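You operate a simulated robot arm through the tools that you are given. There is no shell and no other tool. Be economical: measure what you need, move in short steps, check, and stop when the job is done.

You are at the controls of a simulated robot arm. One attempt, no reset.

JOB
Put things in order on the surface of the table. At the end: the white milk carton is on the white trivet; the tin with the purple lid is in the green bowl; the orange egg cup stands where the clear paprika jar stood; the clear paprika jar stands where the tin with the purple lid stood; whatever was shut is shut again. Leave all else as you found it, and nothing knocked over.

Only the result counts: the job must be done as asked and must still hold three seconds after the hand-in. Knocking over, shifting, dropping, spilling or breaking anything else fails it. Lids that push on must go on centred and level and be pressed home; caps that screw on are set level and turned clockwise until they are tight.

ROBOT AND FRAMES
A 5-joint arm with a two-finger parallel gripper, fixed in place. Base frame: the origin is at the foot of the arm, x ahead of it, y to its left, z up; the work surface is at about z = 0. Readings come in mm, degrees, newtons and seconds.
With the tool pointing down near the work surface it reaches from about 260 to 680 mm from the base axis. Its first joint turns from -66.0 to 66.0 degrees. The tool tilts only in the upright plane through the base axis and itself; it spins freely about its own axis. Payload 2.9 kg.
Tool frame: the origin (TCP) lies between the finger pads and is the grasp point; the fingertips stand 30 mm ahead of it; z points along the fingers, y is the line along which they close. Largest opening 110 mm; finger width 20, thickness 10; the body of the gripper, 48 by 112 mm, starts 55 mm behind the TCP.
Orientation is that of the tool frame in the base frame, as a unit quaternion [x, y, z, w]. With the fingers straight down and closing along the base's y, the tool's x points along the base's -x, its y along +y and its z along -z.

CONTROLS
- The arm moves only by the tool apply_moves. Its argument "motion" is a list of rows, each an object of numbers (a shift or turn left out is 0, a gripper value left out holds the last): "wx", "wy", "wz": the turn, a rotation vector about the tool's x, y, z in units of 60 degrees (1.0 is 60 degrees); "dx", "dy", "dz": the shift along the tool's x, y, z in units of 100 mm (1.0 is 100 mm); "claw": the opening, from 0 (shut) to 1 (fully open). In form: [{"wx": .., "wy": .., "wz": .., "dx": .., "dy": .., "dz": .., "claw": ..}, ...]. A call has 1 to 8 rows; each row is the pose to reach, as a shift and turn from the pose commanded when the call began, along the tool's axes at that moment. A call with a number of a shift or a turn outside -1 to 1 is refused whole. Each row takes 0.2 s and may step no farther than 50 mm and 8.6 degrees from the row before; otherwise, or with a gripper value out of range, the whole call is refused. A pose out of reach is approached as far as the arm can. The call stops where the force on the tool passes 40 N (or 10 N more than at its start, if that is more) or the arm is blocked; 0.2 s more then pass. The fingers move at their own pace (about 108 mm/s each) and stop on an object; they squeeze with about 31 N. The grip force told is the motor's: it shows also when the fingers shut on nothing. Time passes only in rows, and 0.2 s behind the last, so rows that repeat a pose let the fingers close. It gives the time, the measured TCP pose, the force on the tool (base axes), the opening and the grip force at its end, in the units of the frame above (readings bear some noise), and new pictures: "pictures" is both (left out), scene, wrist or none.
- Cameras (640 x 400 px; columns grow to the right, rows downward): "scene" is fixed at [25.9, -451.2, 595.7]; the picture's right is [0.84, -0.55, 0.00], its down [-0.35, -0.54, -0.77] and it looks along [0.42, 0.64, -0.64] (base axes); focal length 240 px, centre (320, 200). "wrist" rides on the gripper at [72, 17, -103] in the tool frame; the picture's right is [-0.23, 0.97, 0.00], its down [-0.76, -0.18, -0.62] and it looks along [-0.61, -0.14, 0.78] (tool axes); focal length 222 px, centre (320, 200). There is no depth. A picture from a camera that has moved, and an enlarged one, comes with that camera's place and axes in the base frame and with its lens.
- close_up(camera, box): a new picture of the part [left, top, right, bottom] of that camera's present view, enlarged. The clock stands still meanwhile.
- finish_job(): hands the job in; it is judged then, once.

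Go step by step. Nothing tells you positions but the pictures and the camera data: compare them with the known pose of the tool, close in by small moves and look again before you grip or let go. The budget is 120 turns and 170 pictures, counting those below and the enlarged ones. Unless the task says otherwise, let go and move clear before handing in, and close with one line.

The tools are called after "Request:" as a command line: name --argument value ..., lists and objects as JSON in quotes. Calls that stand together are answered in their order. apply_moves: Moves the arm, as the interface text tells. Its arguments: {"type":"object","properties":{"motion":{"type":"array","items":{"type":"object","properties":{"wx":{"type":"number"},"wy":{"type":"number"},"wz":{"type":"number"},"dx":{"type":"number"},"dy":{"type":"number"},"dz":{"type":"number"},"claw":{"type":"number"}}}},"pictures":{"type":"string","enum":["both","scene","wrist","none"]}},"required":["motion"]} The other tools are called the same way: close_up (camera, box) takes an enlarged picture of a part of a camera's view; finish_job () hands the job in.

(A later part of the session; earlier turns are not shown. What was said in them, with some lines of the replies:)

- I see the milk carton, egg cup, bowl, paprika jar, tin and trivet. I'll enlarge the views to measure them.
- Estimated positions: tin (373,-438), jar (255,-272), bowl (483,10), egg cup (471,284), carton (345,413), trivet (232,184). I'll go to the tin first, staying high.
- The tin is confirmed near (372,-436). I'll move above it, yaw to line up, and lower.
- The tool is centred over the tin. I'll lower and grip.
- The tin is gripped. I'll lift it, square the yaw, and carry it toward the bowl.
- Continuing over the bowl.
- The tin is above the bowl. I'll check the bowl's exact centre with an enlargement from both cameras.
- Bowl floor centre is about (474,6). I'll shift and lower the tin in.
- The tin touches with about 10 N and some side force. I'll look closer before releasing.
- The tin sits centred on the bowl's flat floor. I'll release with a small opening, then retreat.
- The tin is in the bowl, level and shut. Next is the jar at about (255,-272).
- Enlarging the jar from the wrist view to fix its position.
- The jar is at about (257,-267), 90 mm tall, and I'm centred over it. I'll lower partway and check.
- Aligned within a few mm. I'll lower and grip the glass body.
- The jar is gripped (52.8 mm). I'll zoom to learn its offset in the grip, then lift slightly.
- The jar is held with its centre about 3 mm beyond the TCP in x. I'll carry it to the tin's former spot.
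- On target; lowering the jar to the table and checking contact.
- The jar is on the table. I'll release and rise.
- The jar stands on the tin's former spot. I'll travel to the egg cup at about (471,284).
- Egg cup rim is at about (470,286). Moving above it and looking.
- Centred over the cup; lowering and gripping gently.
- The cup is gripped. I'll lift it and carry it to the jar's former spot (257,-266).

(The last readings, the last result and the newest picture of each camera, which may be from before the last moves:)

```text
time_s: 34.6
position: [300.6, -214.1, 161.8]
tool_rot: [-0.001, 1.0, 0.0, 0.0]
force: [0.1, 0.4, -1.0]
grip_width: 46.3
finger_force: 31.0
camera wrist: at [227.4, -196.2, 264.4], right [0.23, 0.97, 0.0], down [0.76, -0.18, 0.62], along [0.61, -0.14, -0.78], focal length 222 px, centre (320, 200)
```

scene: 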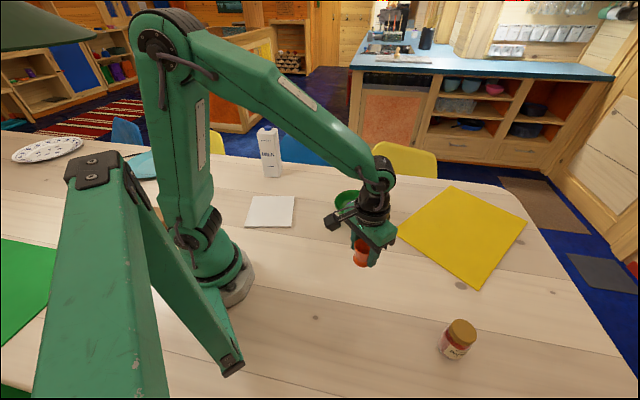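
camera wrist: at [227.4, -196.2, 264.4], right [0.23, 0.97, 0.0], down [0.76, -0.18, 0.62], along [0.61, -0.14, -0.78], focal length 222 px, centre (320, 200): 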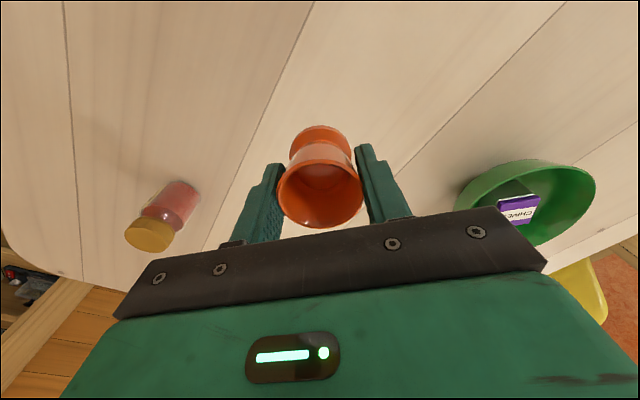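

Final approach to the spot.

Request:
apply_moves --motion '[{"dx": 0.21, "dy": -0.26}, {"dx": 0.42, "dy": -0.525}, {"dx": 0.42, "dy": -0.525, "dz": 0.4}, {"dx": 0.42, "dy": -0.525, "dz": 0.8}]' --pictures "both"

Request:
close_up --camera "scene" --box '[320, 275, 400, 325]'

```text
time_s: 35.6
position: [260.3, -268.3, 82.7]
tool_rot: [0.0, 1.0, 0.0, 0.0]
force: [0.1, 0.4, -0.7]
grip_width: 46.5
finger_force: 30.9
camera wrist: at [186.1, -250.8, 186.5], right [0.23, 0.97, 0.0], down [0.76, -0.18, 0.62], along [0.61, -0.14, -0.78], focal length 222 px, centre (320, 200)
```

scene: 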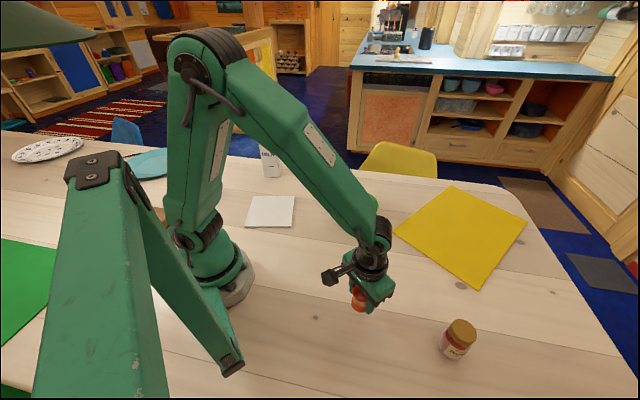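
wrist: 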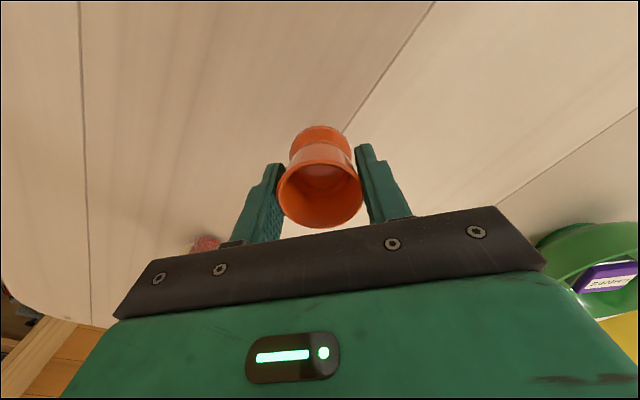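

```text
8.00 times, centred on (360, 300) of scene
camera zoom: at [25.9, -451.2, 595.7], right [0.84, -0.55, 0.0], down [-0.35, -0.54, -0.77], along [0.42, 0.64, -0.64], focal length 1919 px, centre (0, -600)
```

zoom: 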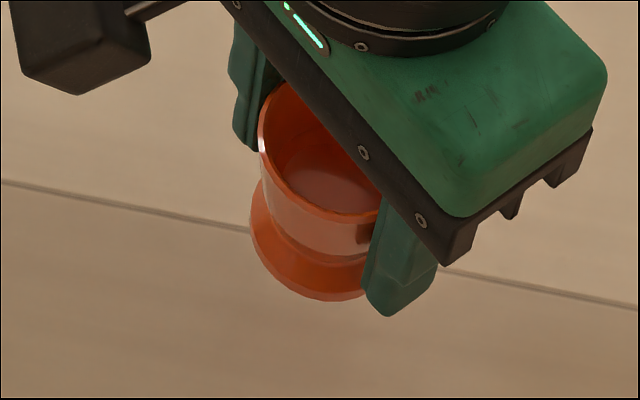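

Lowering the cup to the table and releasing with a modest opening.

Request:
apply_moves --motion '[{"dz": 0.2}, {"dz": 0.35}, {"dz": 0.39}]' --pictures "scene"

Request:
close_up --camera "scene" --box '[320, 275, 400, 325]'

```text
time_s: 36.4
position: [259.3, -267.6, 43.6]
tool_rot: [0.0, 1.0, 0.001, 0.0]
force: [0.6, 0.0, -1.8]
grip_width: 46.5
finger_force: 30.9
```

scene: 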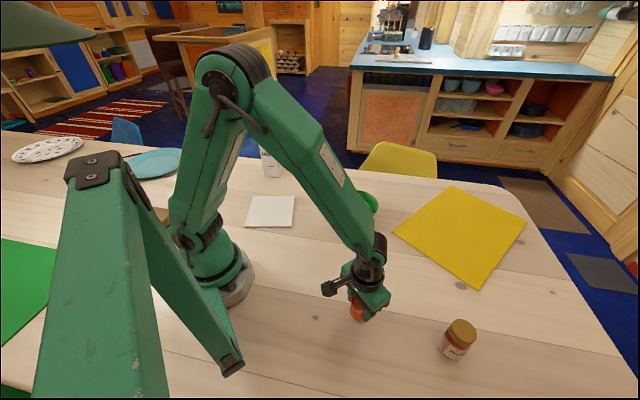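

```text
8.00 times, centred on (360, 300) of scene
camera zoom: at [25.9, -451.2, 595.7], right [0.84, -0.55, 0.0], down [-0.35, -0.54, -0.77], along [0.42, 0.64, -0.64], focal length 1919 px, centre (0, -600)
```

zoom: 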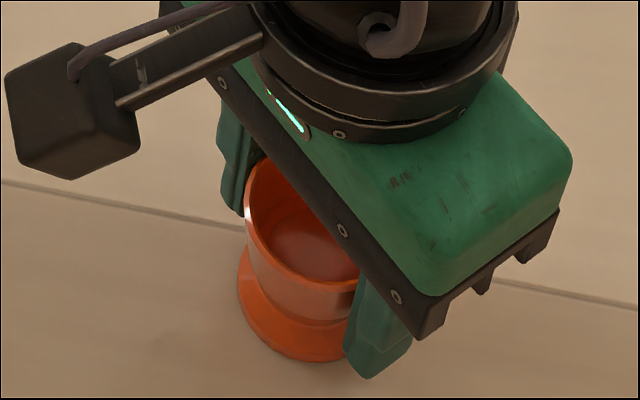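

The cup still hovers by a hair and is about 2 mm right of the mark. I'll nudge it and settle it.

Request:
apply_moves --motion '[{"dx": 0.02, "dy": 0.013}, {"dx": 0.02, "dy": 0.013, "dz": 0.01}, {"dx": 0.02, "dy": 0.013, "dz": 0.015}]' --pictures "none"

```text
time_s: 37.2
position: [256.5, -266.6, 41.0]
tool_rot: [0.0, 1.0, -0.001, 0.0]
force: [-0.1, 0.1, -0.9]
grip_width: 46.4
finger_force: 30.8
```

Request:
apply_moves --motion '[{"dz": 0.01}, {"dz": 0.02}]' --pictures "none"

```text
time_s: 37.8
position: [257.8, -266.9, 40.0]
tool_rot: [0.0, 1.0, -0.001, 0.0]
force: [-2.3, 5.7, 18.2]
grip_width: 46.6
finger_force: 31.2
```

The cup is on the table (18 N contact). I'll ease up slightly, open and rise.

Request:
apply_moves --motion '[{"dz": -0.01}, {"dz": -0.01, "claw": 0.55}, {"dz": -0.01, "claw": 0.7}, {"dz": -0.01, "claw": 0.7}, {"dz": -0.25, "claw": 0.7}, {"dz": -0.65, "claw": 0.7}, {"dz": -1.0, "claw": 0.7}]' --pictures "both"

Request:
close_up --camera "scene" --box '[320, 275, 400, 325]'

```text
time_s: 39.4
position: [257.0, -265.2, 140.0]
tool_rot: [-0.001, 1.0, 0.0, 0.0]
force: [0.0, 0.4, 0.5]
grip_width: 77.0
finger_force: 0.0
camera wrist: at [183.8, -248.1, 244.3], right [0.23, 0.97, 0.0], down [0.76, -0.18, 0.62], along [0.61, -0.14, -0.78], focal length 222 px, centre (320, 200)
```

scene: 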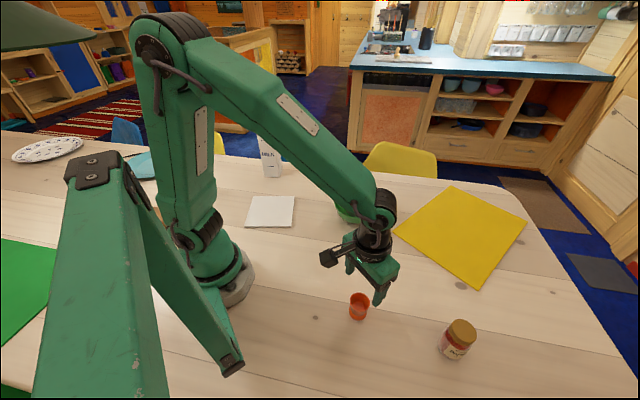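
wrist: 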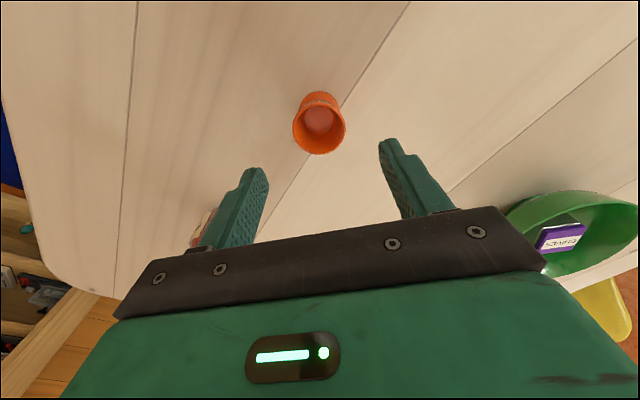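

```text
8.00 times, centred on (360, 300) of scene
camera zoom: at [25.9, -451.2, 595.7], right [0.84, -0.55, 0.0], down [-0.35, -0.54, -0.77], along [0.42, 0.64, -0.64], focal length 1919 px, centre (0, -600)
```

zoom: 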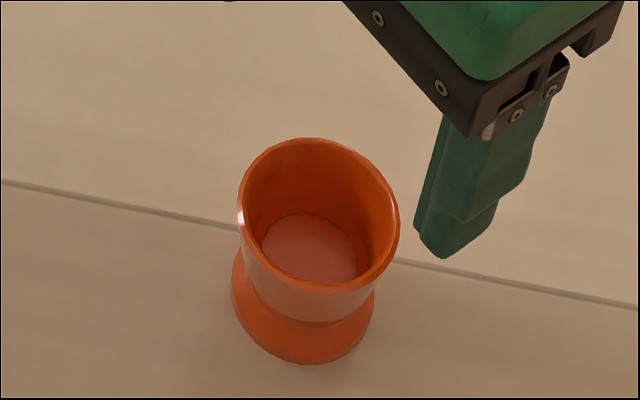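

Cup placed on the mark. Now to the carton: I'll rise high and travel across.

Request:
apply_moves --motion '[{"dz": -0.45, "claw": 1.0}, {"dz": -0.9, "dx": -0.1}, {"dz": -1.0, "dx": -0.4, "dy": 0.35}, {"dz": -1.0, "dx": -0.6, "dy": 0.75}, {"dz": -1.0, "dx": -0.7, "dy": 1.0}]' --pictures "none"

Request:
apply_moves --motion '[{"dz": -0.2, "dx": -0.2, "dy": 0.4}, {"dz": -0.4, "dx": -0.4, "dy": 0.75}, {"dz": -0.5, "dx": -0.5, "dy": 1.0}]' --pictures "none"

Request:
apply_moves --motion '[{"dx": -0.1, "dy": 0.45}, {"dx": -0.1, "dy": 0.9}, {"dx": -0.1, "dy": 1.0}]' --pictures "none"

Request:
apply_moves --motion '[{"dy": 0.45}, {"dy": 0.9}, {"dy": 1.0}]' --pictures "none"

Request:
apply_moves --motion '[{"dy": 0.45}, {"dy": 0.9}, {"dy": 1.0}]' --pictures "wrist"

```text
time_s: 40.6
position: [327.0, -166.4, 241.7]
tool_rot: [0.001, 1.0, 0.001, 0.0]
force: [-0.3, 0.0, -0.1]
grip_width: 109.9
finger_force: 0.2
```

```text
time_s: 41.4
position: [377.5, -66.0, 289.4]
tool_rot: [0.0, 1.0, 0.0, -0.001]
force: [0.8, -0.5, -0.7]
grip_width: 110.0
finger_force: 0.1
```

```text
time_s: 42.2
position: [385.7, 34.6, 290.6]
tool_rot: [0.0, 1.0, 0.0, -0.001]
force: [0.2, 0.4, 0.1]
grip_width: 110.0
finger_force: 0.1
```

```text
time_s: 43.0
position: [386.4, 134.7, 290.5]
tool_rot: [0.0, 1.0, 0.0, -0.001]
force: [0.4, -0.1, -0.2]
grip_width: 110.1
finger_force: 0.0
```

```text
time_s: 43.8
position: [388.5, 234.7, 289.3]
tool_rot: [0.0, 1.0, 0.0, 0.001]
force: [0.1, -0.2, -0.5]
grip_width: 110.0
finger_force: 0.0
camera wrist: at [314.9, 252.2, 392.1], right [0.23, 0.97, 0.0], down [0.76, -0.18, 0.62], along [0.61, -0.14, -0.78], focal length 222 px, centre (320, 200)
```

wrist: 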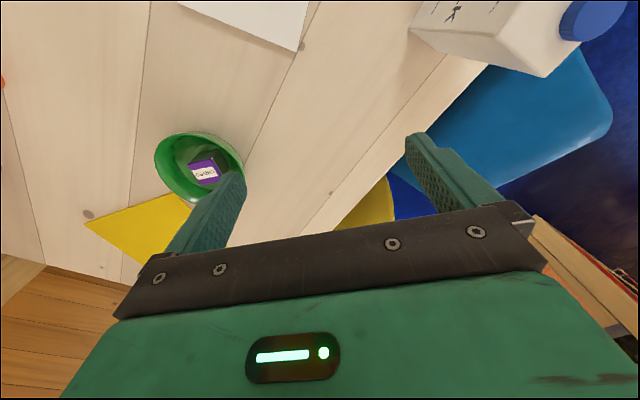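

Rotating the tool +50° about vertical to match the carton faces, and edging back so it's in view.

Request:
apply_moves --motion '[{"wz": -0.14, "dx": 0.1}, {"wz": -0.28, "dx": 0.25}, {"wz": -0.42, "dx": 0.4}, {"wz": -0.56, "dx": 0.5}, {"wz": -0.7, "dx": 0.5, "dy": 0.3}, {"wz": -0.833, "dx": 0.5, "dy": 0.5}]' --pictures "both"

```text
time_s: 45.2
position: [337.0, 284.0, 287.6]
tool_rot: [-0.423, 0.906, 0.0, 0.0]
force: [0.0, 0.2, -0.3]
grip_width: 110.1
finger_force: 0.0
camera wrist: at [277.4, 239.6, 391.0], right [-0.6, 0.8, 0.0], down [0.62, 0.47, 0.62], along [0.5, 0.37, -0.78], focal length 222 px, centre (320, 200)
```

scene: 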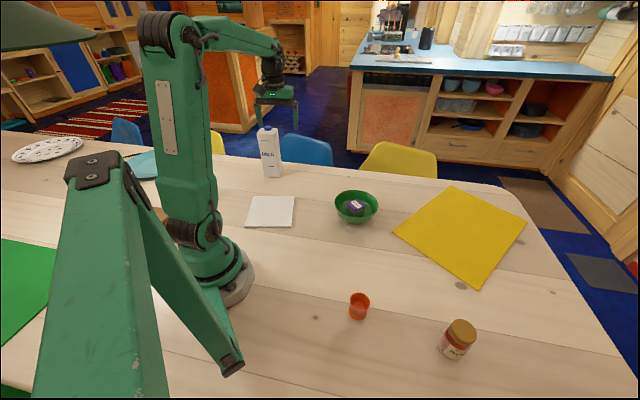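
wrist: 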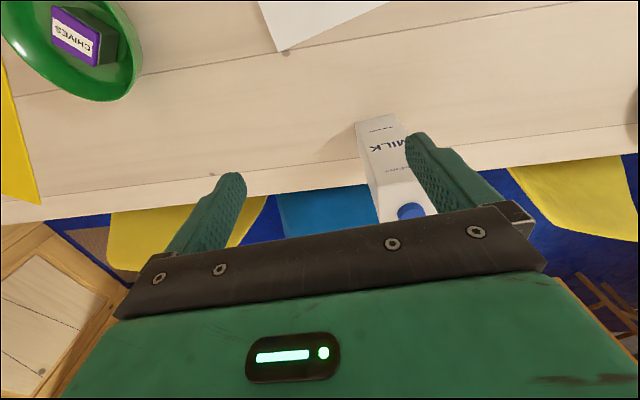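

The carton face runs at about 139.5°, centred near (344,409). I'll move directly above, staying clear of the cap.

Request:
apply_moves --motion '[{"dx": -0.3, "dy": 0.25, "dz": -0.05}, {"dx": -0.65, "dy": 0.5, "dz": -0.05}, {"dx": -1.0, "dy": 0.75, "dz": -0.05}]' --pictures "both"

Request:
close_up --camera "scene" --box '[220, 60, 320, 190]'

```text
time_s: 46.0
position: [343.5, 407.5, 297.3]
tool_rot: [-0.423, 0.906, 0.0, 0.001]
force: [0.9, -0.4, 0.3]
grip_width: 110.1
finger_force: 0.0
camera wrist: at [283.2, 363.0, 399.8], right [-0.6, 0.8, 0.0], down [0.63, 0.47, 0.62], along [0.5, 0.37, -0.78], focal length 222 px, centre (320, 200)
```

scene: 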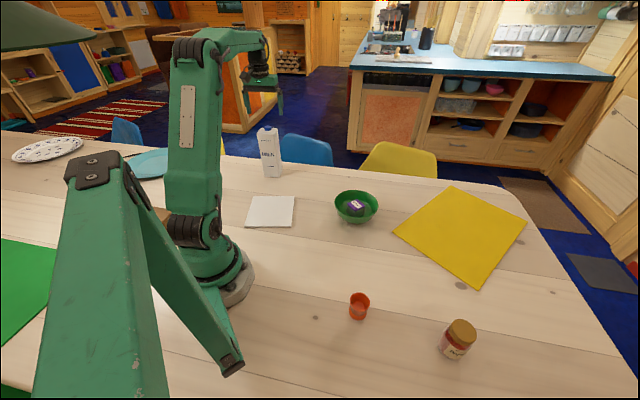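
wrist: 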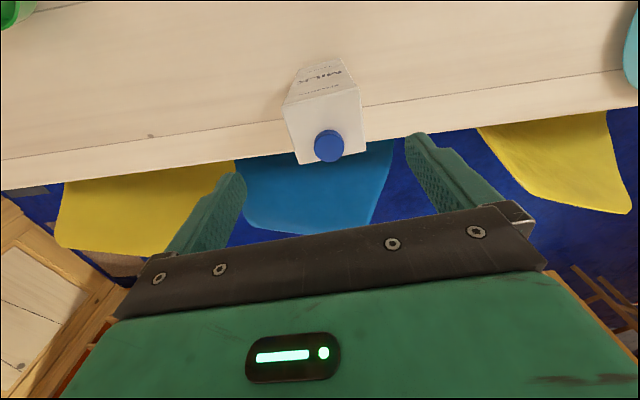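

```text
3.08 times, centred on (270, 125) of scene
camera zoom: at [25.9, -451.3, 595.7], right [0.84, -0.55, 0.0], down [-0.35, -0.54, -0.77], along [0.42, 0.64, -0.64], focal length 738 px, centre (474, 431)
```

zoom: 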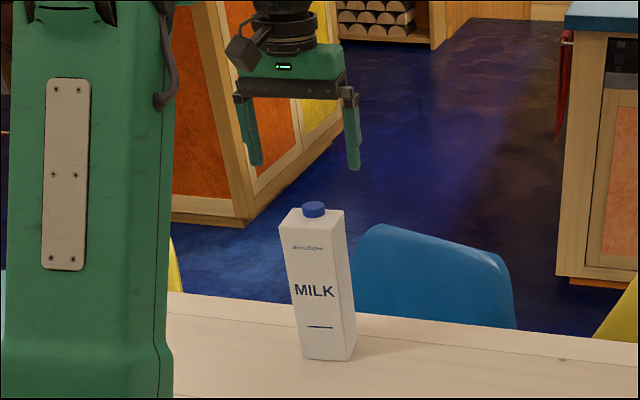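

Cap is around (348,417), top z about 211. I'll adjust outward 10 mm and descend partway, tips beside the carton.

Request:
apply_moves --motion '[{"dx": -0.1, "dy": 0.03}, {"dx": -0.1, "dy": 0.03, "dz": 0.35}, {"dx": -0.1, "dy": 0.03, "dz": 0.55}]' --pictures "both"

Request:
close_up --camera "scene" --box '[220, 60, 320, 190]'

```text
time_s: 46.8
position: [348.4, 416.7, 238.8]
tool_rot: [-0.423, 0.906, 0.0, 0.0]
force: [-0.6, -0.3, 0.4]
grip_width: 110.1
finger_force: 0.0
camera wrist: at [288.2, 372.4, 342.0], right [-0.6, 0.8, 0.0], down [0.63, 0.47, 0.62], along [0.5, 0.37, -0.78], focal length 222 px, centre (320, 200)
```

scene: 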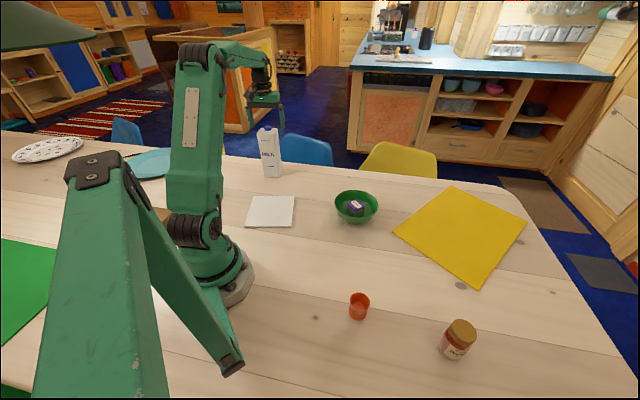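
wrist: 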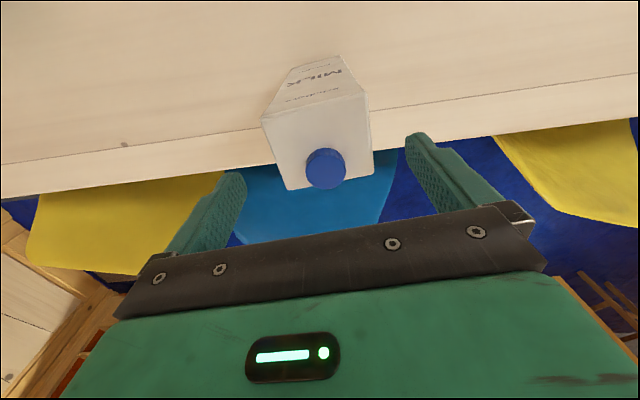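

```text
3.08 times, centred on (270, 125) of scene
camera zoom: at [25.9, -451.2, 595.7], right [0.84, -0.55, 0.0], down [-0.35, -0.54, -0.77], along [0.42, 0.64, -0.64], focal length 738 px, centre (474, 431)
```

zoom: 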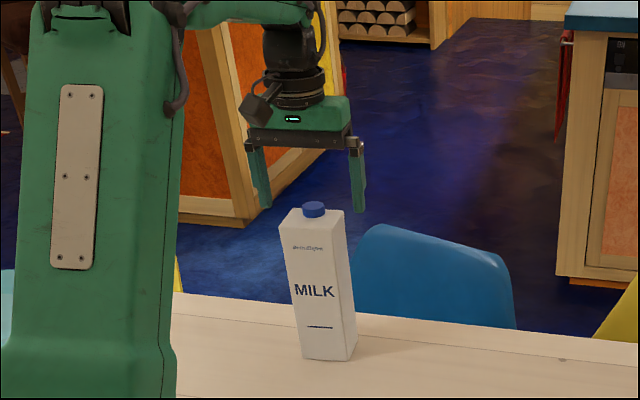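

Aligned with 20 mm clearance each side; descending to z≈172 and looking before gripping.

Request:
apply_moves --motion '[{"dy": 0.035, "dz": 0.1}, {"dy": 0.035, "dz": 0.4}, {"dy": 0.035, "dz": 0.66}]' --pictures "wrist"

Request:
close_up --camera "scene" --box '[220, 90, 320, 190]'

```text
time_s: 47.6
position: [344.6, 420.9, 172.2]
tool_rot: [-0.422, 0.907, -0.001, 0.0]
force: [0.9, -0.4, -0.7]
grip_width: 109.8
finger_force: 0.0
camera wrist: at [284.9, 376.6, 275.4], right [-0.6, 0.8, 0.0], down [0.63, 0.47, 0.62], along [0.5, 0.37, -0.78], focal length 222 px, centre (320, 200)
```

wrist: 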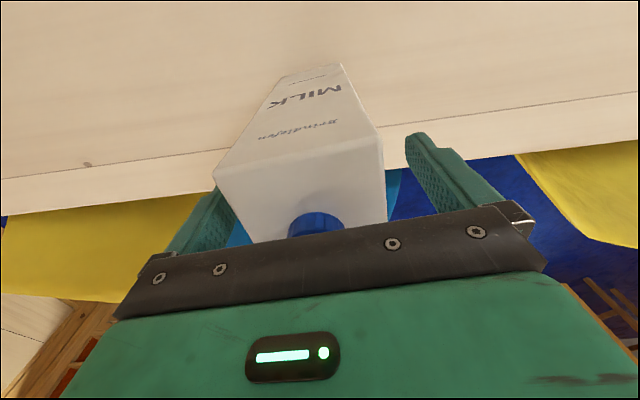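

```text
4.00 times, centred on (270, 140) of scene
camera zoom: at [25.9, -451.2, 595.7], right [0.84, -0.55, 0.0], down [-0.35, -0.54, -0.77], along [0.42, 0.64, -0.64], focal length 959 px, centre (520, 440)
```

zoom: 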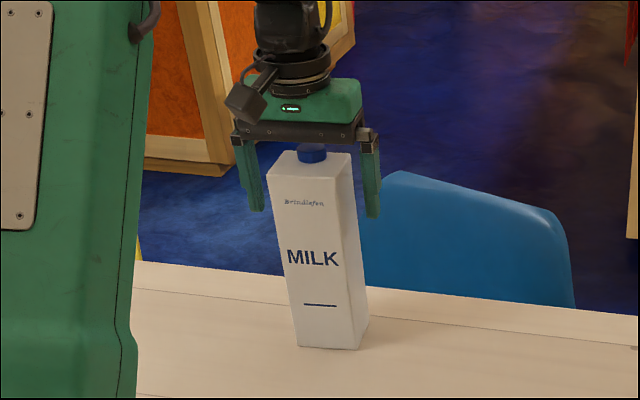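

Centred within 2 mm; closing.

Request:
apply_moves --motion '[{"claw": 0.8}, {"claw": 0.7}, {"claw": 0.5}, {"claw": 0.5}, {"claw": 0.5}]' --pictures "both"

Request:
close_up --camera "scene" --box '[220, 90, 320, 190]'

```text
time_s: 48.8
position: [344.9, 420.2, 172.2]
tool_rot: [-0.423, 0.906, 0.0, 0.0]
force: [3.1, -2.1, 1.3]
grip_width: 69.9
finger_force: 31.0
camera wrist: at [285.0, 376.5, 275.5], right [-0.6, 0.8, 0.0], down [0.63, 0.47, 0.62], along [0.5, 0.37, -0.78], focal length 222 px, centre (320, 200)
```

scene: 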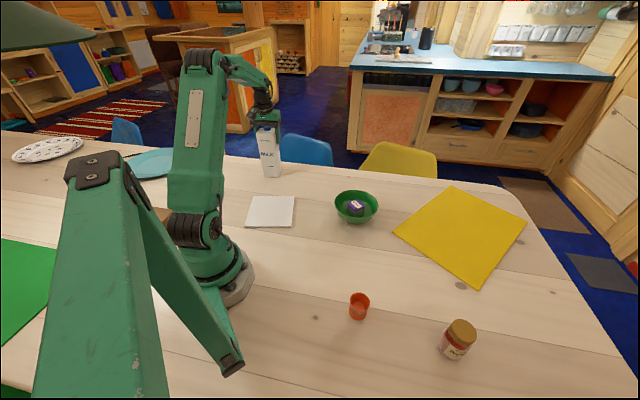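
wrist: 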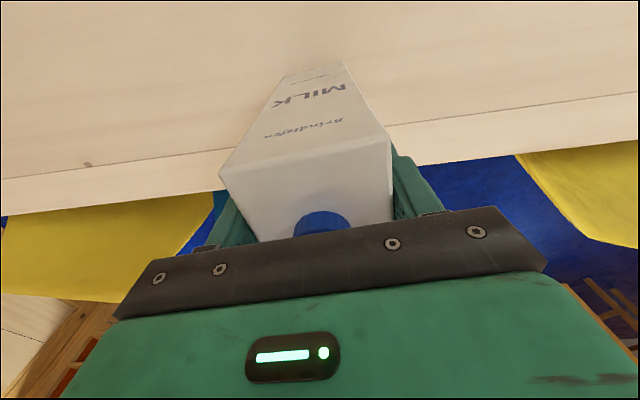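

```text
4.00 times, centred on (270, 140) of scene
camera zoom: at [25.9, -451.2, 595.7], right [0.84, -0.55, 0.0], down [-0.35, -0.54, -0.77], along [0.42, 0.64, -0.64], focal length 959 px, centre (520, 440)
```

zoom: 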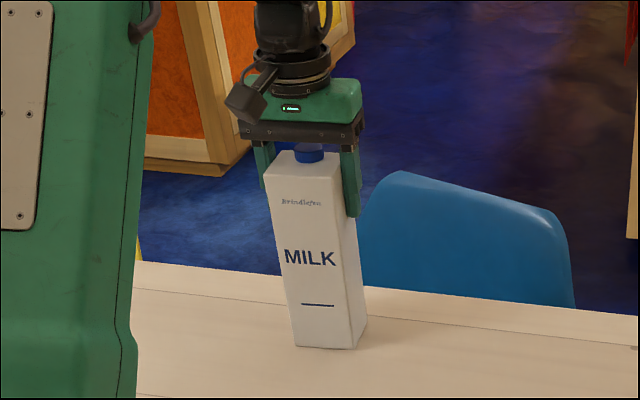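

Carton gripped (70 mm). Lifting 45 mm and checking.

Request:
apply_moves --motion '[{"dz": -0.05}, {"dz": -0.2}, {"dz": -0.45}]' --pictures "none"

Request:
close_up --camera "scene" --box '[220, 90, 320, 190]'

```text
time_s: 49.6
position: [345.9, 421.1, 216.7]
tool_rot: [-0.422, 0.906, 0.0, 0.0]
force: [0.0, 0.2, -7.5]
grip_width: 70.0
finger_force: 31.4
```

```text
4.00 times, centred on (270, 140) of scene
camera zoom: at [26.0, -451.2, 595.8], right [0.84, -0.55, 0.0], down [-0.35, -0.54, -0.77], along [0.42, 0.64, -0.64], focal length 959 px, centre (520, 440)
```

zoom: 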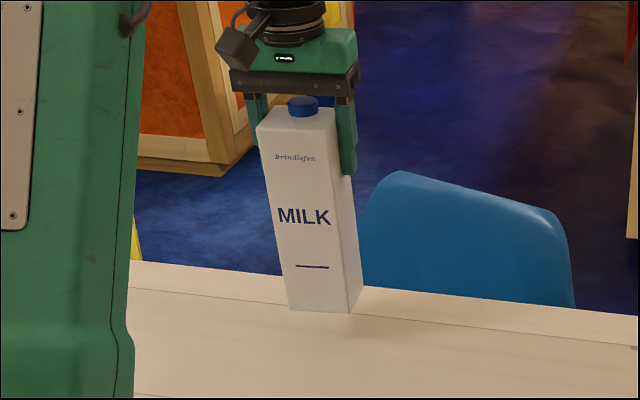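

Lifted cleanly. Carrying toward the trivet.

Request:
apply_moves --motion '[{"dx": 0.25, "dy": -0.06}, {"dx": 0.55, "dy": -0.14}, {"dx": 0.835, "dy": -0.22}]' --pictures "none"

Request:
apply_moves --motion '[{"dx": 0.25, "dy": -0.06}, {"dx": 0.55, "dy": -0.14}, {"dx": 0.835, "dy": -0.22}]' --pictures "both"

```text
time_s: 50.4
position: [309.0, 342.4, 217.9]
tool_rot: [-0.422, 0.906, 0.0, 0.001]
force: [0.8, -0.2, -7.3]
grip_width: 69.9
finger_force: 30.8
```

```text
time_s: 51.2
position: [271.9, 264.2, 218.8]
tool_rot: [-0.423, 0.906, -0.001, 0.0]
force: [0.7, -0.7, -7.8]
grip_width: 69.7
finger_force: 31.7
camera wrist: at [211.1, 220.0, 321.5], right [-0.6, 0.8, 0.0], down [0.63, 0.47, 0.62], along [0.5, 0.37, -0.78], focal length 222 px, centre (320, 200)
```

scene: 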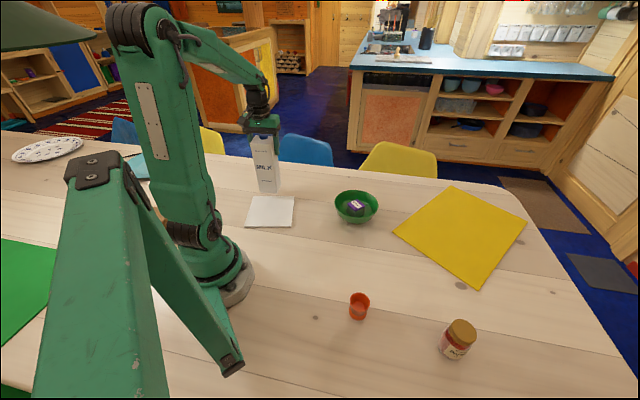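
wrist: 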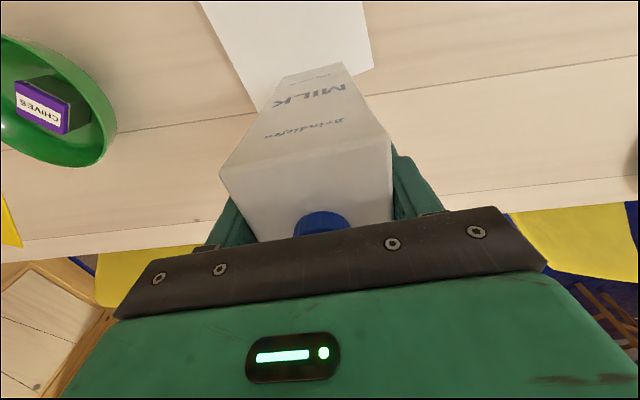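

Last leg to over the trivet centre.

Request:
apply_moves --motion '[{"dx": 0.25, "dy": -0.06}, {"dx": 0.55, "dy": -0.14}, {"dx": 0.83, "dy": -0.21}]' --pictures "both"

Request:
close_up --camera "scene" --box '[220, 130, 320, 240]'

```text
time_s: 52.0
position: [233.5, 185.7, 219.6]
tool_rot: [-0.423, 0.906, 0.0, 0.001]
force: [-0.5, -0.6, -8.5]
grip_width: 70.1
finger_force: 30.6
camera wrist: at [174.3, 140.9, 322.0], right [-0.6, 0.8, 0.0], down [0.63, 0.47, 0.62], along [0.5, 0.37, -0.78], focal length 222 px, centre (320, 200)
```

scene: 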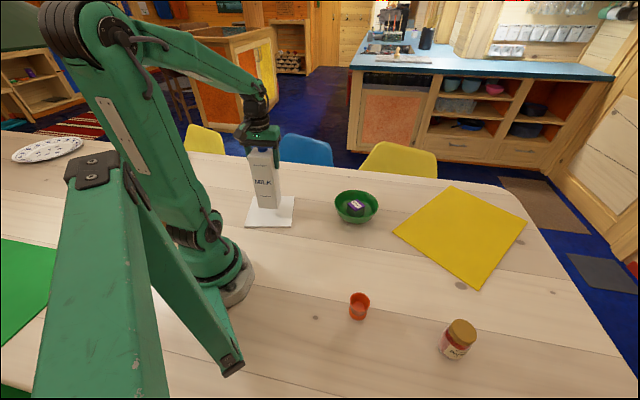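
wrist: 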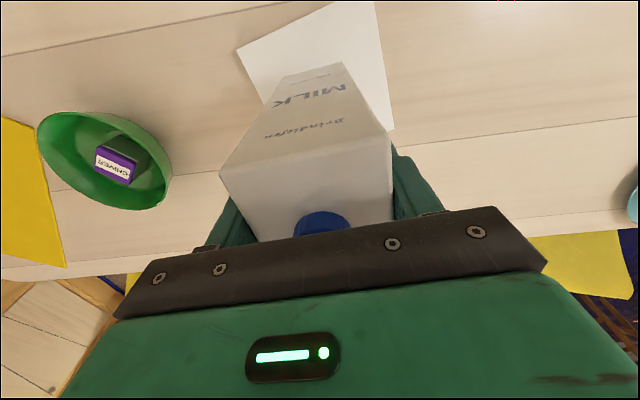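

```text
3.64 times, centred on (270, 185) of scene
camera zoom: at [26.0, -451.2, 595.7], right [0.84, -0.55, 0.0], down [-0.35, -0.54, -0.77], along [0.42, 0.64, -0.64], focal length 872 px, centre (502, 254)
```

zoom: 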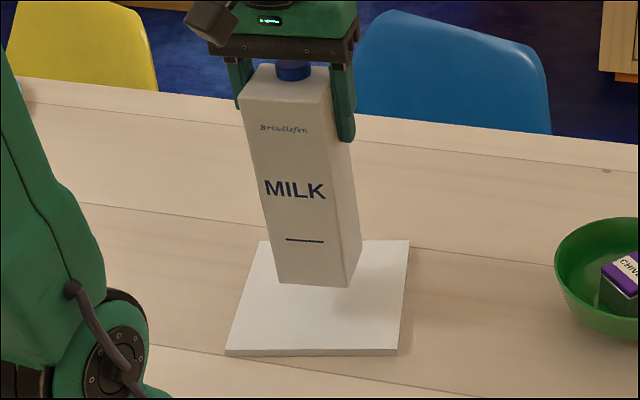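

Over the trivet; lowering in steps.

Request:
apply_moves --motion '[{"dz": 0.15}, {"dz": 0.27}, {"dz": 0.33}]' --pictures "none"

Request:
close_up --camera "scene" --box '[220, 130, 320, 240]'

```text
time_s: 52.8
position: [234.7, 185.4, 185.8]
tool_rot: [-0.423, 0.906, 0.0, 0.0]
force: [0.3, 0.8, -7.5]
grip_width: 70.0
finger_force: 31.0
```

```text
3.64 times, centred on (270, 185) of scene
camera zoom: at [25.9, -451.2, 595.7], right [0.84, -0.55, 0.0], down [-0.35, -0.54, -0.77], along [0.42, 0.64, -0.64], focal length 872 px, centre (502, 254)
```

zoom: 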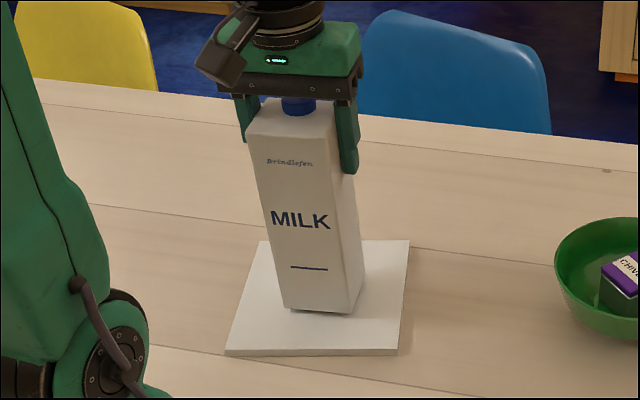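

Nearly down and centred; creeping to contact.

Request:
apply_moves --motion '[{"dz": 0.02}, {"dz": 0.04}]' --pictures "none"

```text
time_s: 53.4
position: [234.6, 186.5, 181.8]
tool_rot: [-0.423, 0.906, 0.0, 0.0]
force: [-0.9, -0.7, -7.2]
grip_width: 69.7
finger_force: 31.4
```

Request:
apply_moves --motion '[{"dz": 0.01}, {"dz": 0.02}, {"dz": 0.03}]' --pictures "none"

```text
time_s: 54.2
position: [234.7, 186.8, 180.7]
tool_rot: [-0.423, 0.906, 0.0, 0.002]
force: [-2.6, -3.7, 19.2]
grip_width: 69.7
finger_force: 31.0
```

The carton rests on the trivet. I'll ease off, open, and rise clear.

Request:
apply_moves --motion '[{"dz": -0.015}, {"dz": -0.015, "claw": 0.75}, {"dz": -0.015, "claw": 0.95}, {"dz": -0.015, "claw": 0.95}, {"dz": -0.2, "claw": 0.95}, {"dz": -0.6, "claw": 0.95}, {"dz": -0.95, "claw": 0.95}]' --pictures "both"

Request:
close_up --camera "scene" --box '[220, 130, 320, 240]'

```text
time_s: 55.8
position: [237.6, 186.5, 273.3]
tool_rot: [-0.423, 0.906, 0.0, 0.0]
force: [-0.6, -0.4, 1.2]
grip_width: 104.3
finger_force: 0.1
camera wrist: at [176.9, 142.0, 377.3], right [-0.6, 0.8, 0.0], down [0.63, 0.47, 0.62], along [0.5, 0.37, -0.78], focal length 222 px, centre (320, 200)
```

scene: 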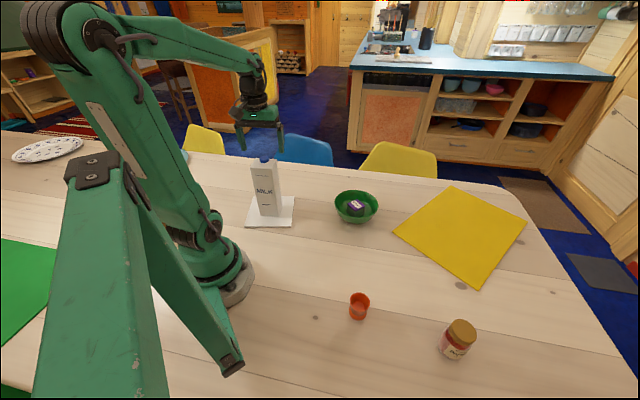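
wrist: 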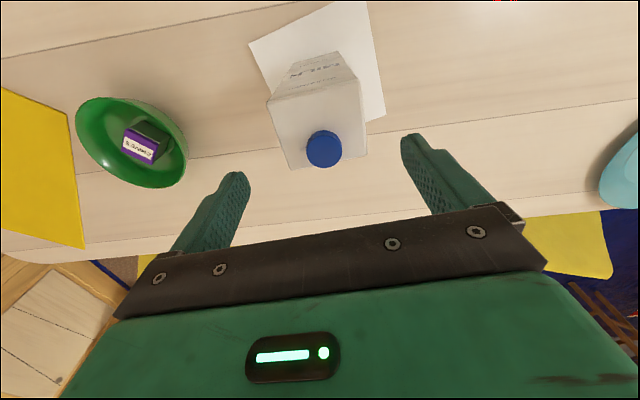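

```text
3.64 times, centred on (270, 185) of scene
camera zoom: at [25.9, -451.2, 595.7], right [0.84, -0.55, 0.0], down [-0.35, -0.54, -0.77], along [0.42, 0.64, -0.64], focal length 872 px, centre (502, 254)
```

zoom: 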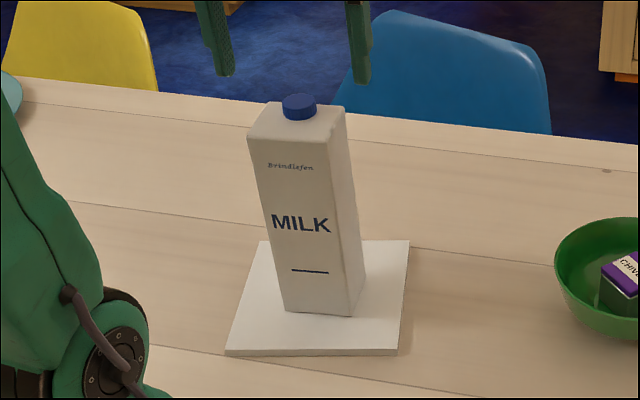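

The carton stands upright on the trivet. I'll move clear and inspect the lids once.

Request:
apply_moves --motion '[{"dz": -0.2, "dx": -0.3}, {"dz": -0.2, "dx": -0.7}, {"dz": -0.2, "dx": -1.0}]' --pictures "none"

Request:
close_up --camera "scene" --box '[332, 185, 380, 225]'

Request:
close_up --camera "scene" --box '[420, 310, 490, 370]'

```text
time_s: 56.6
position: [302.5, 264.0, 294.1]
tool_rot: [-0.422, 0.907, 0.001, 0.0]
force: [0.2, -0.3, 0.1]
grip_width: 104.6
finger_force: 0.1
```

```text
10.00 times, centred on (356, 205) of scene
camera zoom: at [25.9, -451.3, 595.7], right [0.84, -0.55, 0.0], down [-0.35, -0.54, -0.77], along [0.42, 0.64, -0.64], focal length 2399 px, centre (-40, 150)
```

zoom: 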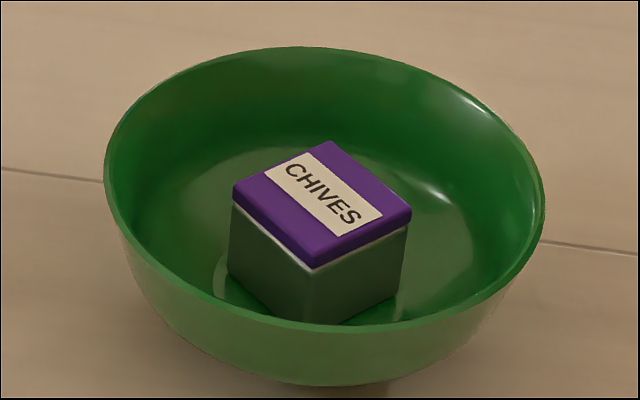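

```text
6.67 times, centred on (455, 340) of scene
camera zoom: at [25.9, -451.3, 595.7], right [0.84, -0.55, 0.0], down [-0.35, -0.54, -0.77], along [0.42, 0.64, -0.64], focal length 1599 px, centre (-580, -733)
```

zoom: 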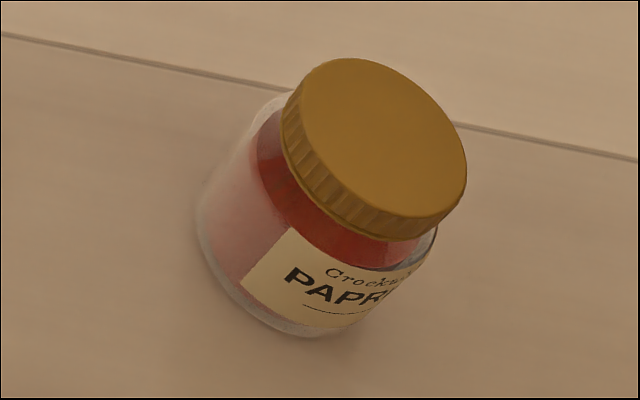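

Everything is in place, upright and shut, and the arm is clear. Handing in.

Request:
finish_job

```text
The job is handed in.
```

The job is handed in: the carton is on the trivet, the tin in the bowl, the egg cup where the jar stood and the jar where the tin stood. From the pictures everything is upright and the lids are still on; nothing was opened.
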